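You operate a simulated robot arm through the tools that you are given. There is no shell and no other tool. Be economical: measure what you need, move in short steps, check, and stop when the job is done.

You run a simulated robot arm. Do the job below in one go: nothing can be reset, and whatever is moved stays where it is left.

TASK
Take the weight with orange ring and put it on the flat steel dish.

The check looks at the end state, three seconds after you hand in, the way a careful person would. Anything else that was tipped, shoved, dropped, spilled or broken makes it a failure.

THE ROBOT
A 6-joint arm with a two-finger parallel gripper, fixed in place. Base frame: the origin is at the foot of the arm, x ahead of it, y to its left, z up; the work surface is at about z = 80. Lengths are in cm, angles in rad, forces in N, time in s.
With the tool pointing down near the work surface it reaches from about 26 to 68 cm from the base axis. Its first joint turns from -1.152 to 1.152 rad. Payload 2.9 kg.
The TCP is the grasp point between the finger pads, 3 cm short of the fingertips. In the tool frame z runs along the fingers and y along their closing line. Largest opening 11 cm; finger width 2, thickness 1; the body of the gripper, 4.8 by 11.2 cm, starts 5.5 cm behind the TCP.
Orientation is that of the tool frame in the base frame, as a unit quaternion [w, x, y, z]. With the fingers straight down and closing along the base's y, the tool's x points along the base's -x, its y along +y and its z along -z.

THE INTERFACE
- The arm moves only by the tool nudge_tool. Its argument "series" is a list of rows, each a list of 5 numbers: the opening, from 0 (shut) to 1 (fully open), then the shift along the tool's x, y, z in units of 25 mm (1.0 is 25 mm), then the turn about the tool's z in units of 4 degrees (1.0 is 4 degrees). In form: [[jaw, dx, dy, dz, yaw], ...]. A call has 1 to 12 rows; each row shifts and turns the commanded pose from where the row before left it, along the tool's axes as they then stand. A call with a number of a shift or a turn outside -1 to 1 is refused whole. Rows are played at 5 a second. More than 5 cm and 0.15 rad between two rows, or a gripper value outside its range, and nothing of the call is played. A pose out of reach is approached as far as the arm can. The call stops where the force on the tool passes 40 N (or 10 N more than at its start, if that is more) or the arm is blocked; 0.2 s more then pass. The fingers move at their own pace (about 10.8 cm/s each) and stop on an object; they squeeze with about 45 N. The grip force told is the motor's: it shows also when the fingers shut on nothing. Time passes only in rows, and 0.2 s behind the last, so rows that do not move let the fingers close. The reply holds the time, the measured pose of the TCP, the force on the tool along the base axes, the opening and the grip force, in the units named above and with some noise.
- Cameras (640 x 400 px; columns grow to the right, rows downward): "scene" is fixed at [4.75, 41.23, 139.37]; the picture's right is [-0.95, -0.30, 0.00], its down [-0.14, 0.45, -0.88] and it looks along [0.26, -0.84, -0.47] (base axes); focal length 320 px, centre (320, 200). "wrist" rides on the gripper at [7.2, 1.7, -10.3] in the tool frame; the picture's right is [-0.23, 0.97, 0.00], its down [-0.76, -0.18, -0.62] and it looks along [-0.61, -0.14, 0.78] (tool axes); focal length 222 px, centre (320, 200). There is no depth. A picture from a camera that has moved, and an enlarged one, comes with that camera's place and axes in the base frame and with its lens.
- grab_frame(camera): a new picture of that camera. No time passes.
- enlarge(camera, box): a new picture of the part [left, top, right, bottom] of that camera's present view, enlarged. No time passes.
- close_job(): hands the job in; it is judged then, once.

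Work in short steps. Places have to be worked out from the pictures, the camera data and where the tool is seen: move nearer, look again, correct. Check each grasp and each placing, and mend what went wrong. You have 90 turns and 42 pictures in all, those below and enlarged ones among them. Open the gripper and draw the arm clear of the work before you hand the job in, unless the task says otherwise; then end with one line.

The tools are called as name(argument=value, ...) on one line, values as JSON. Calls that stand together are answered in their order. nudge_tool: Moves the arm, as the interface text tells. Its arguments: {"type":"object","properties":{"series":{"type":"array"}},"required":["series"]} The other tools are called the same way: grab_frame (camera) takes a picture; enlarge (camera, box) takes an enlarged picture of a part of a camera's view; close_job () hands the job in.

At the start:

```text
time: 0.0
ee_pos: [32.71, -37.27, 107.03]
ee_rot: [0.0, -0.001, 1.0, 0.0]
ft_force: [-0.1, -0.6, -0.1]
opening: 10.99
gripper_force: 0.0
```

scene: 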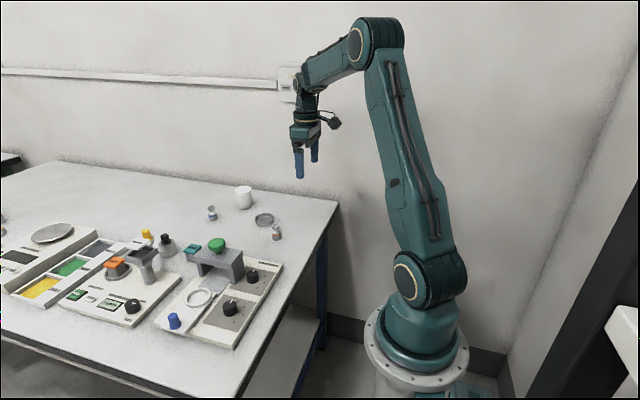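
wrist: 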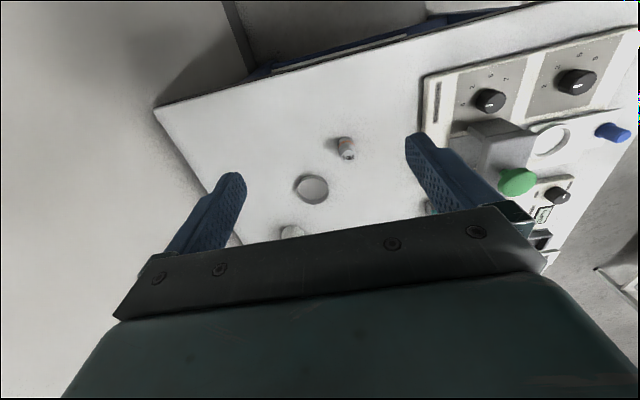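

The scene shows small items near the table's right edge: bottles, a ring/dish and a white cup. I'll enlarge them to find the orange-ringed weight and the steel dish.

enlarge(camera="scene", box=[190, 170, 310, 250])

enlarge(camera="scene", box=[0, 200, 240, 350])

enlarge(camera="wrist", box=[240, 120, 440, 245])

```text
5.00 times, centred on (250, 210) of scene
camera zoom: at [4.75, 41.23, 139.37], right [-0.95, -0.3, 0.0], down [-0.14, 0.45, -0.88], along [0.26, -0.84, -0.47], focal length 1598 px, centre (670, 150)
```

zoom: 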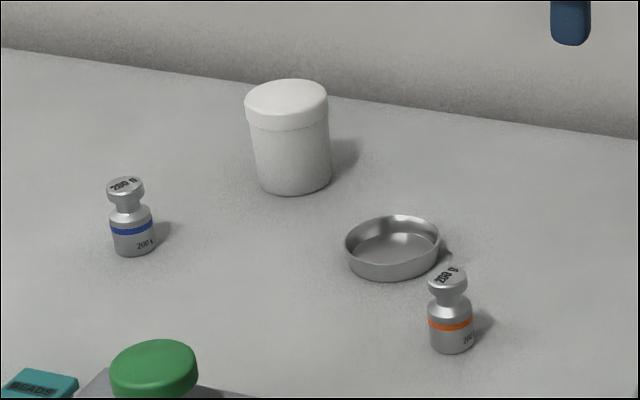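

```text
2.67 times, centred on (120, 275) of scene
camera zoom: at [4.75, 41.23, 139.37], right [-0.95, -0.3, 0.0], down [-0.14, 0.45, -0.88], along [0.26, -0.84, -0.47], focal length 852 px, centre (853, 0)
```

zoom: 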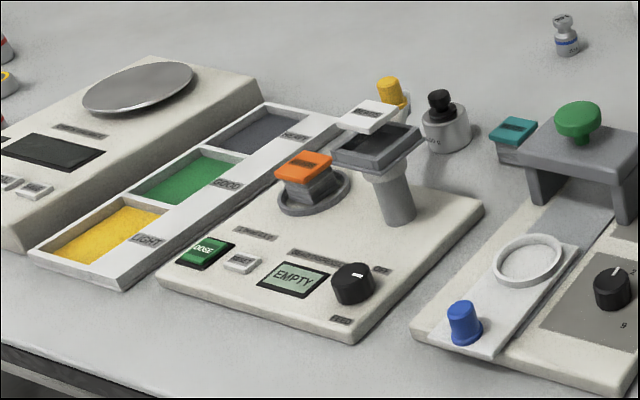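

```text
3.20 times, centred on (340, 182) of wrist
camera zoom: at [25.55, -35.49, 117.41], right [0.23, 0.97, 0.0], down [0.76, -0.18, 0.62], along [0.61, -0.14, -0.78], focal length 711 px, centre (256, 256)
```

zoom: 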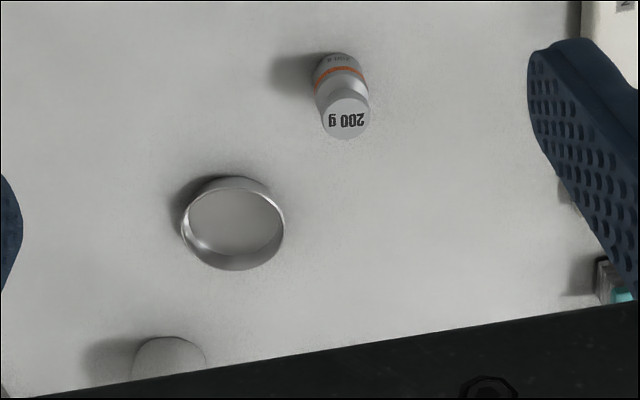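

The weight with the orange ring stands at about (42.7, -35.1), with its top near z = 85.3. The steel dish is at about (51.1, -43.0), roughly 6.5 cm across. I'll move above the weight at z of about 95 and look again.

nudge_tool(series=[[1, -1, 0.22, 0.5, 0], [1, -1, 0.22, 1, 0], [1, -1, 0.22, 1, 0], [1, -1, 0.22, 1, 0], [1, 0, 0, 0.8, 0], [1, 0, 0, 0, 0]])

grab_frame(camera="wrist")

grab_frame(camera="scene")

```text
time: 1.4
ee_pos: [42.72, -34.94, 96.37]
ee_rot: [0.0, 0.0, 1.0, 0.0]
ft_force: [-0.2, 0.5, 0.3]
opening: 11.0
gripper_force: 0.0
```

```text
36 pictures are left
camera wrist: at [35.59, -33.31, 106.65], right [0.23, 0.97, 0.0], down [0.76, -0.18, 0.62], along [0.61, -0.14, -0.78], focal length 222 px, centre (320, 200)
```

wrist: 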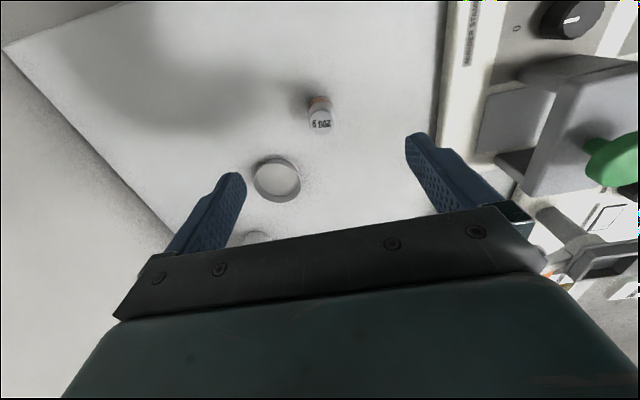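

```text
35 pictures are left
```

scene: 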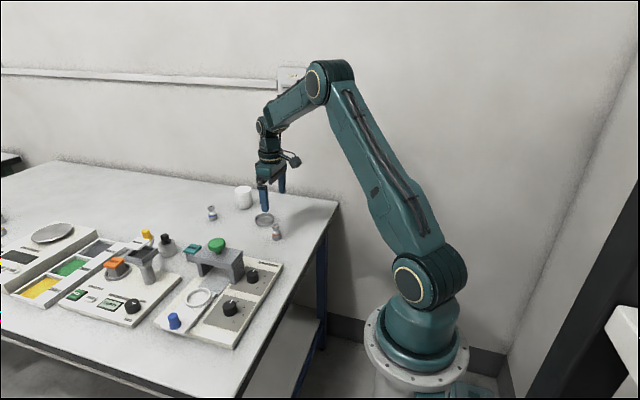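

The view agrees: the weight is close to (43.0, -34.9), and the instrument edge on the right starts around y = -23, clear of the fingers. I'll zoom in to refine the position.

enlarge(camera="wrist", box=[240, 80, 368, 160])

enlarge(camera="wrist", box=[220, 140, 348, 220])

```text
5.00 times, centred on (304, 120) of wrist
camera zoom: at [35.59, -33.31, 106.65], right [0.23, 0.97, 0.0], down [0.76, -0.18, 0.62], along [0.61, -0.14, -0.78], focal length 1111 px, centre (400, 600)
```

zoom: 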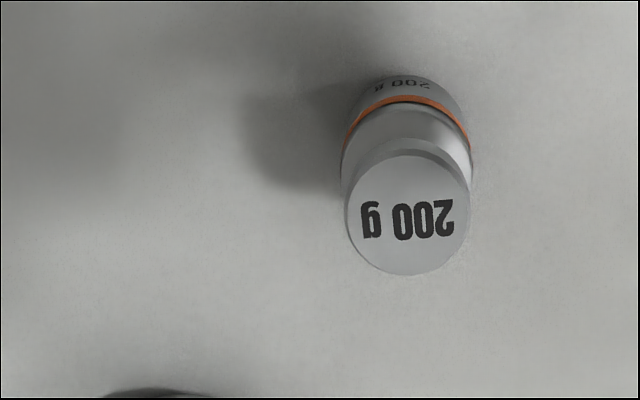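

```text
5.00 times, centred on (284, 180) of wrist
camera zoom: at [35.59, -33.31, 106.65], right [0.23, 0.97, 0.0], down [0.76, -0.18, 0.62], along [0.61, -0.14, -0.78], focal length 1111 px, centre (500, 300)
```

zoom: 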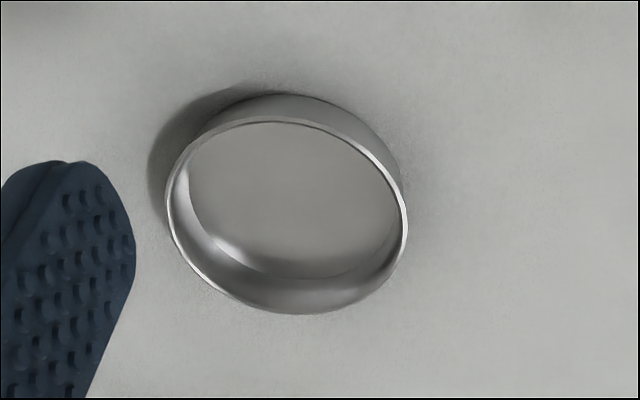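

The refined weight axis is (43.0, -34.8) and the dish centre is (51.0, -42.8), with a rim about 1.5 cm high. I'll go down over the weight to TCP z of about 84.4, which puts the tips near 81.4 on the upper body, and stop there before closing.

nudge_tool(series=[[1, -0.12, 0.04, 0, 0], [1, 0, 0, 1, 0], [1, 0, 0, 1, 0], [1, 0, 0, 1, 0], [1, 0, 0, 1, 0], [1, 0, 0, 0.77, 0], [1, 0, 0, 0, 0]])

enlarge(camera="scene", box=[220, 180, 316, 240])

grab_frame(camera="wrist")

```text
time: 3.0
ee_pos: [42.94, -35.05, 84.25]
ee_rot: [-0.001, 0.001, 1.0, 0.001]
ft_force: [-0.9, 0.5, 0.5]
opening: 10.98
gripper_force: 0.1
```

```text
6.67 times, centred on (268, 210) of scene
camera zoom: at [4.75, 41.23, 139.37], right [-0.95, -0.3, 0.0], down [-0.14, 0.45, -0.88], along [0.26, -0.84, -0.47], focal length 2130 px, centre (667, 133)
```

zoom: 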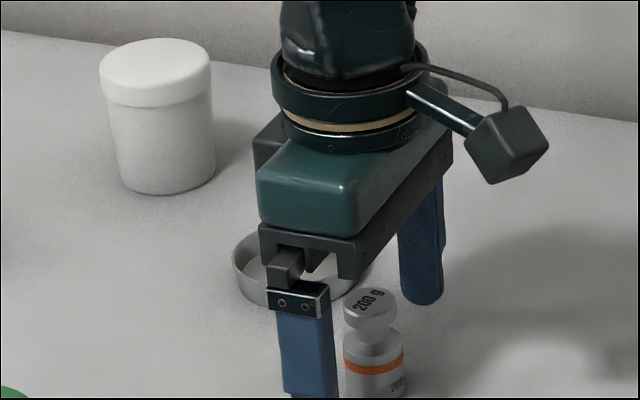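

```text
31 pictures are left
camera wrist: at [35.86, -33.21, 94.7], right [0.23, 0.97, 0.0], down [0.76, -0.18, 0.62], along [0.61, -0.14, -0.78], focal length 222 px, centre (320, 200)
```

wrist: 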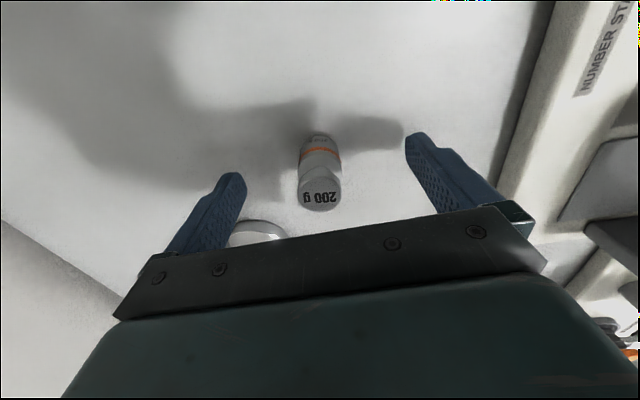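

The weight sits between the fingers, about 0.25 cm off towards +y. I'll centre on it and close.

nudge_tool(series=[[1, 0, 0.1, 0, 0], [0.6, 0, 0, 0, 0], [0.35, 0, 0, 0, 0], [0, 0, 0, 0, 0], [0, 0, 0, 0, 0], [0, 0, 0, 0, 0], [0, 0, 0, 0, 0]])

grab_frame(camera="wrist")

```text
time: 4.6
ee_pos: [42.99, -34.76, 84.39]
ee_rot: [0.0, 0.0, 1.0, 0.0]
ft_force: [-0.6, 1.1, 1.0]
opening: 2.68
gripper_force: 44.8
```

```text
30 pictures are left
camera wrist: at [35.85, -32.94, 94.72], right [0.23, 0.97, 0.0], down [0.76, -0.18, 0.62], along [0.61, -0.14, -0.78], focal length 222 px, centre (320, 200)
```

wrist: 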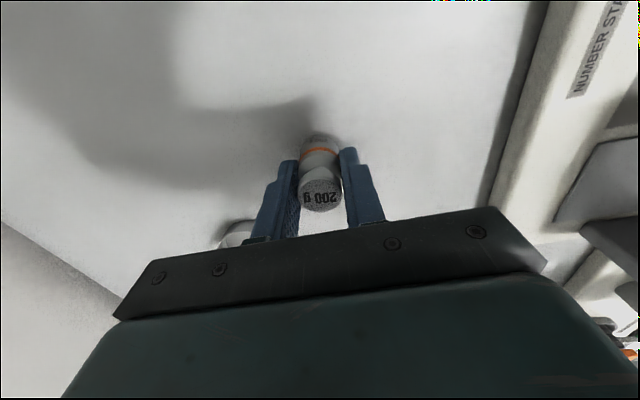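

The grip is firm at 2.68 cm and 45 N. I'll lift 5 cm and carry it over the dish.

nudge_tool(series=[[0, 0, 0, -0.5, 0], [0, 0, 0, -1, 0], [0, 0, 0, -0.5, 0], [0, -0.7, -0.7, 0, 0], [0, -0.9, -0.9, 0, 0], [0, -0.9, -0.9, 0, 0], [0, -0.7, -0.7, 0, 0], [0, 0, 0, 0, 0], [0, 0, 0, 0, 0]])

enlarge(camera="scene", box=[210, 170, 306, 230])

enlarge(camera="wrist", box=[240, 100, 400, 200])

```text
time: 6.6
ee_pos: [51.0, -42.6, 89.54]
ee_rot: [0.0, 0.0, 1.0, 0.0]
ft_force: [-0.6, 0.4, -0.7]
opening: 0.0
gripper_force: 37.6
```

```text
6.67 times, centred on (258, 200) of scene
camera zoom: at [4.75, 41.23, 139.37], right [-0.95, -0.3, 0.0], down [-0.14, 0.45, -0.88], along [0.26, -0.84, -0.47], focal length 2130 px, centre (733, 200)
```

zoom: 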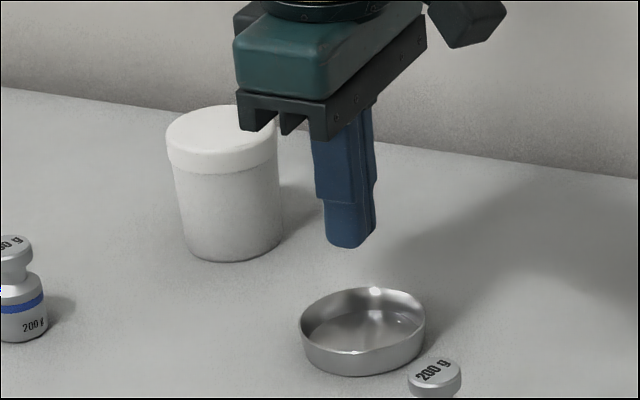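

```text
4.00 times, centred on (320, 150) of wrist
camera zoom: at [43.8, -40.92, 99.78], right [0.23, 0.97, 0.0], down [0.76, -0.18, 0.62], along [0.61, -0.14, -0.78], focal length 888 px, centre (320, 400)
```

zoom: 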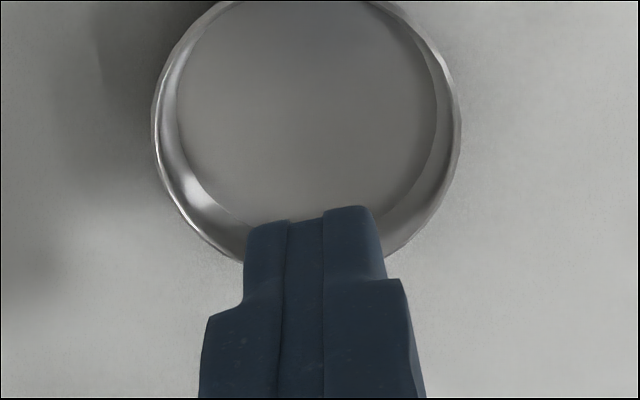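

The weight slipped out: the opening reads 0 and the dish is empty. It seems to be still standing where it was. I'll go back above it and look.

nudge_tool(series=[[0, 0, 0, -0.8, 0], [0, 0.7, 0.7, -0.6, 0], [0.5, 0.9, 0.9, 0, 0], [1, 0.9, 0.9, 0, 0], [1, 0.7, 0.7, 0, 0], [1, 0, 0, 0, 0]])

enlarge(camera="scene", box=[240, 205, 304, 245])

enlarge(camera="wrist", box=[240, 80, 400, 180])

```text
time: 8.0
ee_pos: [43.08, -34.64, 93.02]
ee_rot: [0.0, -0.001, 1.0, 0.001]
ft_force: [-0.7, 0.4, -0.3]
opening: 11.02
gripper_force: 0.1
```

```text
10.00 times, centred on (272, 225) of scene
camera zoom: at [4.75, 41.23, 139.37], right [-0.95, -0.3, 0.0], down [-0.14, 0.45, -0.88], along [0.26, -0.84, -0.47], focal length 3196 px, centre (800, -50)
```

zoom: 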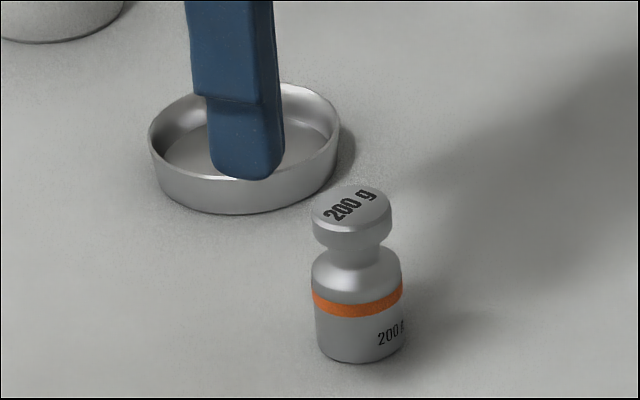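

```text
4.00 times, centred on (320, 130) of wrist
camera zoom: at [35.88, -32.91, 103.3], right [0.23, 0.97, 0.0], down [0.76, -0.18, 0.62], along [0.61, -0.14, -0.78], focal length 888 px, centre (320, 480)
```

zoom: 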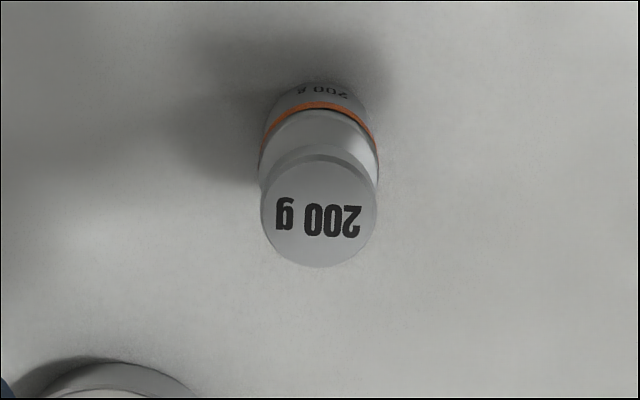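

The weight is upright, 4.9 cm tall, on axis at about (43.1, -34.6). Its cylindrical body only reaches z of about 82.3, so the last grip was too high. I'll grip lower at TCP z of about 83.5, then lift slowly by 1 cm and check.

nudge_tool(series=[[1, 0, 0, 1, 0], [1, 0, 0, 1, 0], [1, 0, 0, 1, 0], [1, 0, 0, 0.5, 0], [1, 0, 0, 0.3, 0], [1, 0, 0, 0, 0], [0.6, 0, 0, 0, 0], [0.35, 0, 0, 0, 0], [0, 0, 0, 0, 0], [0, 0, 0, 0, 0], [0, 0, 0, 0, 0], [0, 0, 0, 0, 0]])

nudge_tool(series=[[0, 0, 0, -0.1, 0], [0, 0, 0, -0.1, 0], [0, 0, 0, -0.1, 0], [0, 0, 0, -0.1, 0], [0, 0, 0, 0, 0]])

enlarge(camera="scene", box=[240, 205, 304, 245])

enlarge(camera="wrist", box=[240, 120, 400, 220])

```text
time: 10.6
ee_pos: [43.1, -34.77, 83.43]
ee_rot: [0.0, 0.0, 1.0, 0.0]
ft_force: [-0.4, 0.4, -1.0]
opening: 2.69
gripper_force: 44.7
```

```text
time: 11.8
ee_pos: [42.95, -34.71, 84.38]
ee_rot: [0.001, 0.0, 1.0, 0.001]
ft_force: [0.3, 0.3, -2.2]
opening: 2.68
gripper_force: 44.7
```

```text
10.00 times, centred on (272, 225) of scene
camera zoom: at [4.75, 41.23, 139.37], right [-0.95, -0.3, 0.0], down [-0.14, 0.45, -0.88], along [0.26, -0.84, -0.47], focal length 3196 px, centre (800, -50)
```

zoom: 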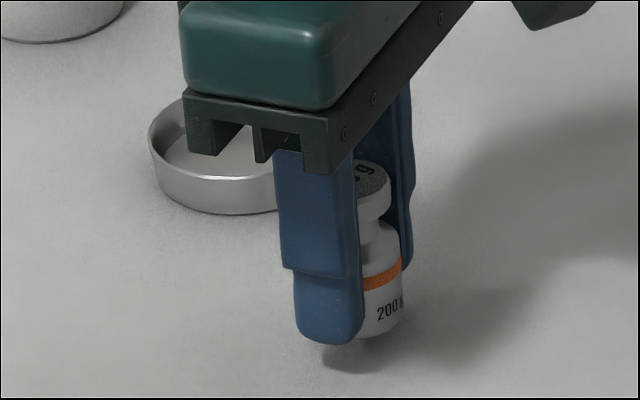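

```text
4.00 times, centred on (320, 170) of wrist
camera zoom: at [35.84, -32.92, 94.75], right [0.23, 0.97, 0.0], down [0.76, -0.18, 0.62], along [0.61, -0.14, -0.78], focal length 888 px, centre (320, 320)
```

zoom: 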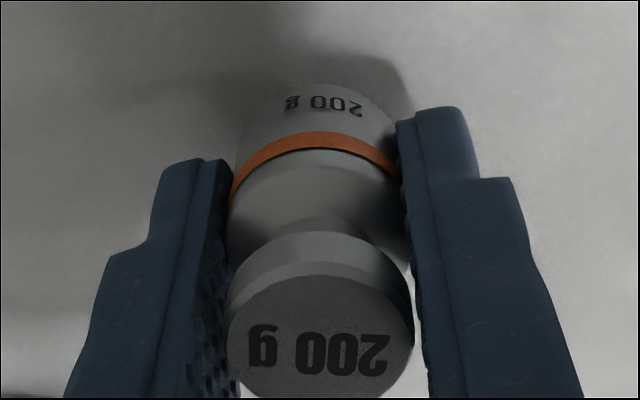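

The weight is off the table and upright in the grip, and the load of about 2 N matches. I'll raise it another 3.5 cm, gently, and check again.

nudge_tool(series=[[0, 0, 0, -0.15, 0], [0, 0, 0, -0.2, 0], [0, 0, 0, -0.25, 0], [0, 0, 0, -0.25, 0], [0, 0, 0, -0.25, 0], [0, 0, 0, -0.2, 0], [0, 0, 0, -0.1, 0], [0, 0, 0, 0, 0]])

```text
time: 13.6
ee_pos: [42.99, -34.69, 87.95]
ee_rot: [-0.001, 0.0, 1.0, 0.001]
ft_force: [0.7, 0.0, -2.3]
opening: 2.66
gripper_force: 45.5
```

It's holding. Next I'll carry it slowly sideways over the dish.

nudge_tool(series=[[0, -0.15, -0.15, 0, 0], [0, -0.3, -0.3, 0, 0], [0, -0.35, -0.35, 0, 0], [0, -0.35, -0.35, 0, 0], [0, -0.35, -0.35, 0, 0], [0, -0.35, -0.35, 0, 0], [0, -0.35, -0.35, 0, 0], [0, -0.35, -0.35, 0, 0], [0, -0.35, -0.35, 0, 0], [0, -0.22, -0.24, 0, 0], [0, -0.1, -0.1, 0, 0], [0, 0, 0, 0, 0]])

enlarge(camera="scene", box=[220, 180, 316, 240])

enlarge(camera="wrist", box=[240, 100, 400, 200])

```text
time: 16.2
ee_pos: [51.13, -42.94, 87.84]
ee_rot: [0.0, 0.0, 1.0, -0.001]
ft_force: [0.3, -0.8, -1.3]
opening: 2.69
gripper_force: 44.7
```

```text
6.67 times, centred on (268, 210) of scene
camera zoom: at [4.75, 41.23, 139.37], right [-0.95, -0.3, 0.0], down [-0.14, 0.45, -0.88], along [0.26, -0.84, -0.47], focal length 2130 px, centre (667, 133)
```

zoom: 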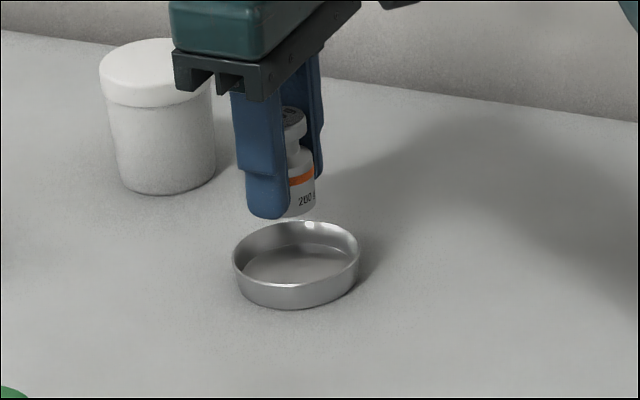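

```text
4.00 times, centred on (320, 150) of wrist
camera zoom: at [43.95, -41.1, 98.27], right [0.23, 0.97, 0.0], down [0.76, -0.18, 0.62], along [0.61, -0.14, -0.78], focal length 888 px, centre (320, 400)
```

zoom: 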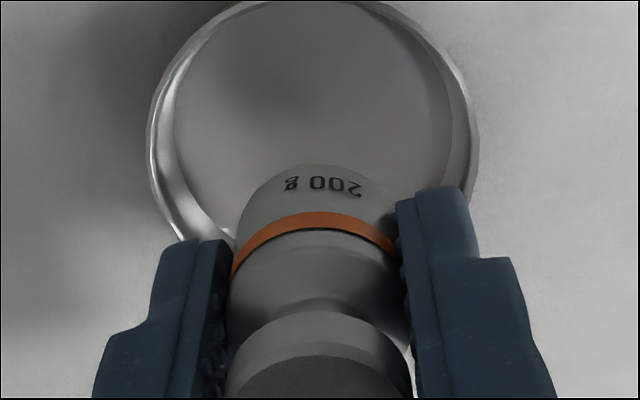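

The weight is above the dish. I'll take one wider wrist zoom to pin down the dish centre before lowering.

enlarge(camera="wrist", box=[240, 85, 400, 185])

```text
4.00 times, centred on (320, 135) of wrist
camera zoom: at [43.95, -41.1, 98.27], right [0.23, 0.97, 0.0], down [0.76, -0.18, 0.62], along [0.61, -0.14, -0.78], focal length 888 px, centre (320, 460)
```

zoom: 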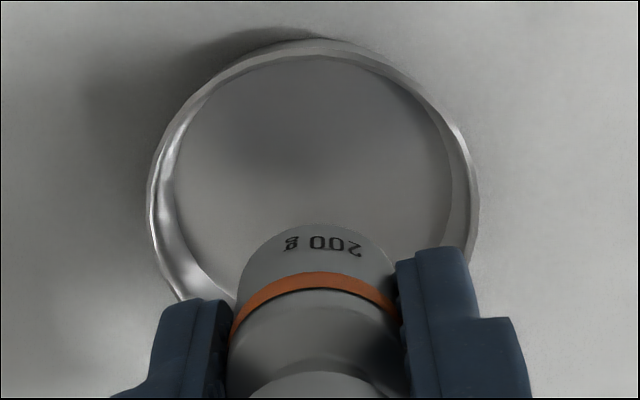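

The rim centre comes out at about (51.1, -42.8) with a radius of 3.25, so the weight is well centred. I'll lower it to just above the dish floor.

nudge_tool(series=[[0, 0, 0.04, 0.2, 0], [0, 0, 0, 0.3, 0], [0, 0, 0, 0.3, 0], [0, 0, 0, 0.3, 0], [0, 0, 0, 0.3, 0], [0, 0, 0, 0.15, 0], [0, 0, 0, 0, 0]])

enlarge(camera="scene", box=[220, 180, 316, 240])

enlarge(camera="wrist", box=[240, 110, 400, 210])

```text
time: 17.8
ee_pos: [51.16, -42.75, 83.9]
ee_rot: [-0.001, 0.0, 1.0, 0.0]
ft_force: [0.2, -0.3, -2.1]
opening: 2.7
gripper_force: 45.1
```

```text
6.67 times, centred on (268, 210) of scene
camera zoom: at [4.75, 41.23, 139.37], right [-0.95, -0.3, 0.0], down [-0.14, 0.45, -0.88], along [0.26, -0.84, -0.47], focal length 2130 px, centre (667, 133)
```

zoom: 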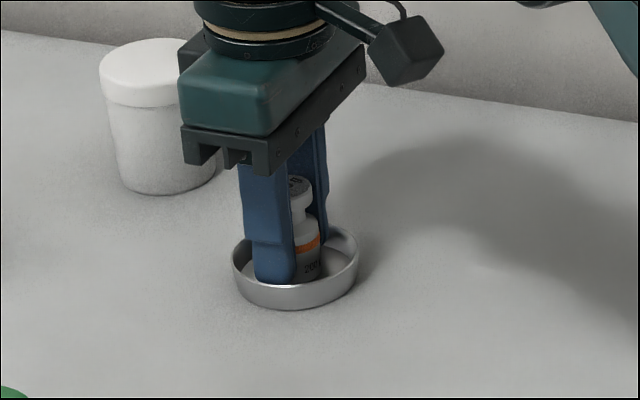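

```text
4.00 times, centred on (320, 160) of wrist
camera zoom: at [43.93, -41.01, 94.33], right [0.23, 0.97, 0.0], down [0.76, -0.18, 0.62], along [0.61, -0.14, -0.78], focal length 888 px, centre (320, 360)
```

zoom: 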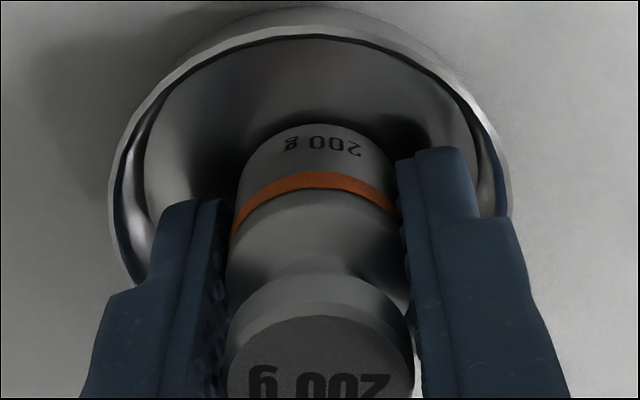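

The fingers are inside the dish with clearance on both sides. I'll lower it 1 mm at a time until the load changes.

nudge_tool(series=[[0, 0, 0, 0.04, 0], [0, 0, 0, 0, 0]])

nudge_tool(series=[[0, 0, 0, 0.04, 0], [0, 0, 0, 0, 0]])

```text
time: 18.4
ee_pos: [51.11, -42.74, 83.97]
ee_rot: [0.0, 0.0, 1.0, 0.0]
ft_force: [-0.8, -0.4, -1.4]
opening: 2.66
gripper_force: 45.1
```

```text
time: 19.0
ee_pos: [51.2, -42.96, 83.84]
ee_rot: [0.0, 0.0, 1.0, -0.001]
ft_force: [0.1, 0.4, -1.0]
opening: 2.7
gripper_force: 44.8
```

The load may be starting to ease, but the readings are noisy. I'll take two more small steps.

nudge_tool(series=[[0, 0, 0, 0.04, 0], [0, 0, 0, 0, 0]])

nudge_tool(series=[[0, 0, 0, 0, 0]])

```text
time: 19.6
ee_pos: [51.03, -42.79, 83.83]
ee_rot: [0.0, 0.0, 1.0, 0.0]
ft_force: [-1.0, 1.2, 5.6]
opening: 2.69
gripper_force: 45.3
```

```text
time: 20.0
ee_pos: [51.08, -42.79, 83.75]
ee_rot: [0.001, 0.001, 1.0, -0.001]
ft_force: [0.7, -0.1, 7.3]
opening: 2.66
gripper_force: 45.1
```

The weight is on the floor: the force has flipped to about +7 N. I'll open only slightly, to about 3.2 cm so the fingers don't touch the rim, then go straight up.

nudge_tool(series=[[0.27, 0, 0, 0, 0], [0.29, 0, 0, 0, 0], [0.29, 0, 0, 0, 0], [0.29, 0, 0, 0, 0]])

enlarge(camera="wrist", box=[240, 110, 400, 210])

```text
time: 21.0
ee_pos: [51.06, -42.78, 83.75]
ee_rot: [0.0, 0.0, 1.0, 0.0]
ft_force: [-1.2, 0.1, -0.6]
opening: 3.02
gripper_force: 0.1
```

```text
4.00 times, centred on (320, 160) of wrist
camera zoom: at [43.92, -40.98, 94.04], right [0.23, 0.97, 0.0], down [0.76, -0.18, 0.62], along [0.61, -0.14, -0.78], focal length 888 px, centre (320, 360)
```

zoom: 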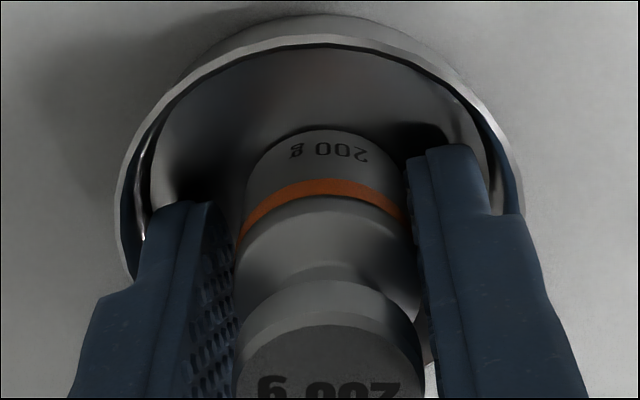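

The weight is released, upright and centred in the dish. The right finger is close to both the weight and the rim, so I'll rise straight up slowly.

nudge_tool(series=[[0.28, 0, 0, -0.04, 0], [0.28, 0, 0, -0.08, 0], [0.28, 0, 0, -0.15, 0], [0.28, 0, 0, -0.2, 0], [0.28, 0, 0, -0.2, 0], [0.28, 0, 0, 0, 0]])

enlarge(camera="scene", box=[220, 180, 316, 240])

enlarge(camera="wrist", box=[240, 100, 400, 200])

```text
time: 22.4
ee_pos: [51.0, -42.72, 85.46]
ee_rot: [0.0, 0.0, 1.0, 0.001]
ft_force: [0.1, 0.4, -0.1]
opening: 3.06
gripper_force: 0.0
```

```text
6.67 times, centred on (268, 210) of scene
camera zoom: at [4.75, 41.23, 139.37], right [-0.95, -0.3, 0.0], down [-0.14, 0.45, -0.88], along [0.26, -0.84, -0.47], focal length 2130 px, centre (667, 133)
```

zoom: 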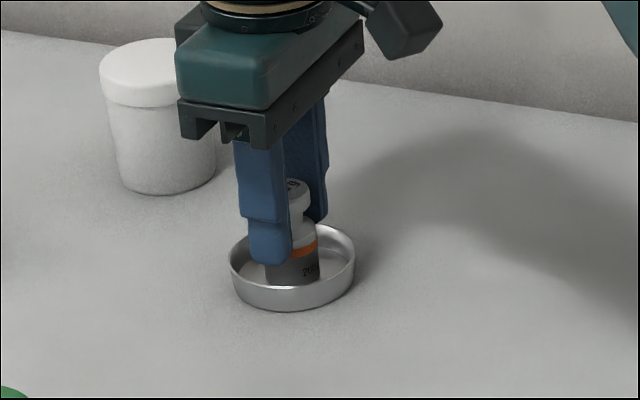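

```text
4.00 times, centred on (320, 150) of wrist
camera zoom: at [43.91, -40.98, 95.75], right [0.23, 0.97, 0.0], down [0.76, -0.18, 0.62], along [0.61, -0.14, -0.78], focal length 888 px, centre (320, 400)
```

zoom: 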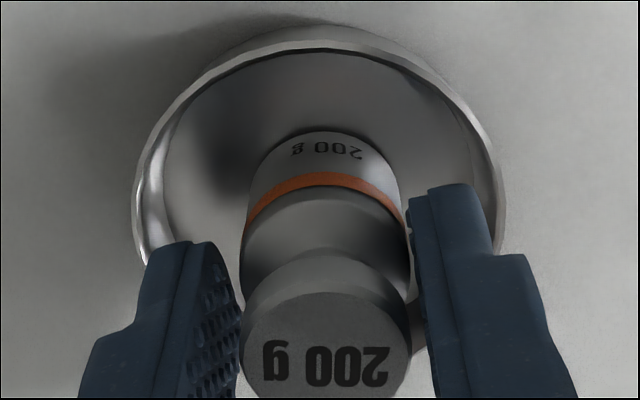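

The weight stays standing in the dish as the tips pass above the rim. I'll widen the fingers a bit and draw the arm well up and back.

nudge_tool(series=[[0.4, 0, 0, -0.1, 0], [0.5, 0, 0, -0.5, 0], [0.5, 0, 0, -1, 0], [0.6, 0, 0, -1, 0], [0.8, 0, 0, -1, 0], [1, 0, 0, -1, 0], [1, 1, 0, -1, 0], [1, 1, 0, -1, 0], [1, 1, 0, -1, 0], [1, 1, 0, 0, 0], [1, 0, 0, 0, 0]])

enlarge(camera="scene", box=[190, 170, 310, 250])

grab_frame(camera="scene")

```text
time: 24.8
ee_pos: [41.16, -42.83, 104.52]
ee_rot: [0.001, -0.001, 1.0, -0.001]
ft_force: [0.2, -0.3, -0.4]
opening: 11.0
gripper_force: 0.1
```

```text
5.00 times, centred on (250, 210) of scene
camera zoom: at [4.75, 41.23, 139.37], right [-0.95, -0.3, 0.0], down [-0.14, 0.45, -0.88], along [0.26, -0.84, -0.47], focal length 1598 px, centre (670, 150)
```

zoom: 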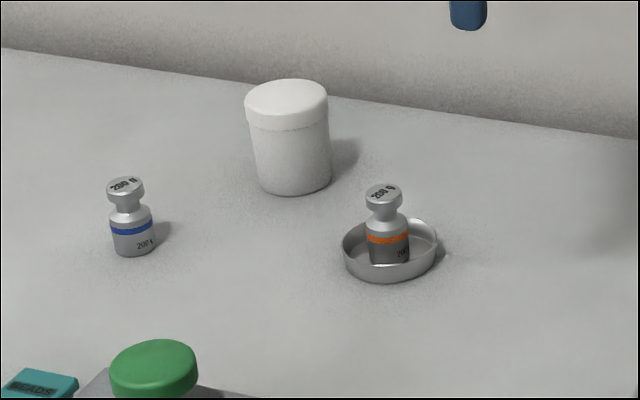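

```text
14 pictures are left
```

scene: 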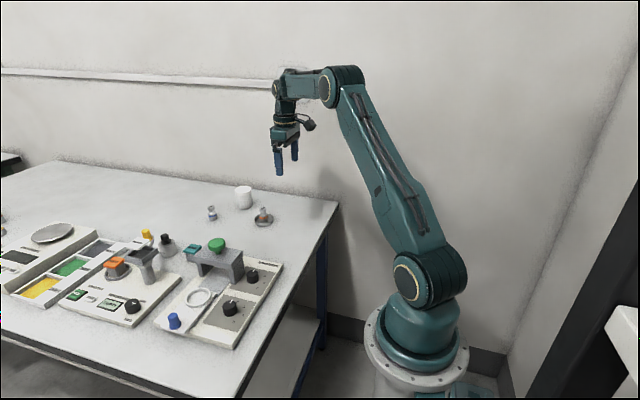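

The orange-ringed weight stands upright in the dish, nothing else has visibly moved, and the arm is clear with the gripper open. I'll hand in.

close_job()

```text
The job is handed in.
```

The weight with the orange ring now stands upright in the small low-rimmed steel dish, which I took to be the "flat steel dish" rather than the scale's pan; it slipped on the first lift without tipping, and the dish moved about 1 mm during placing.
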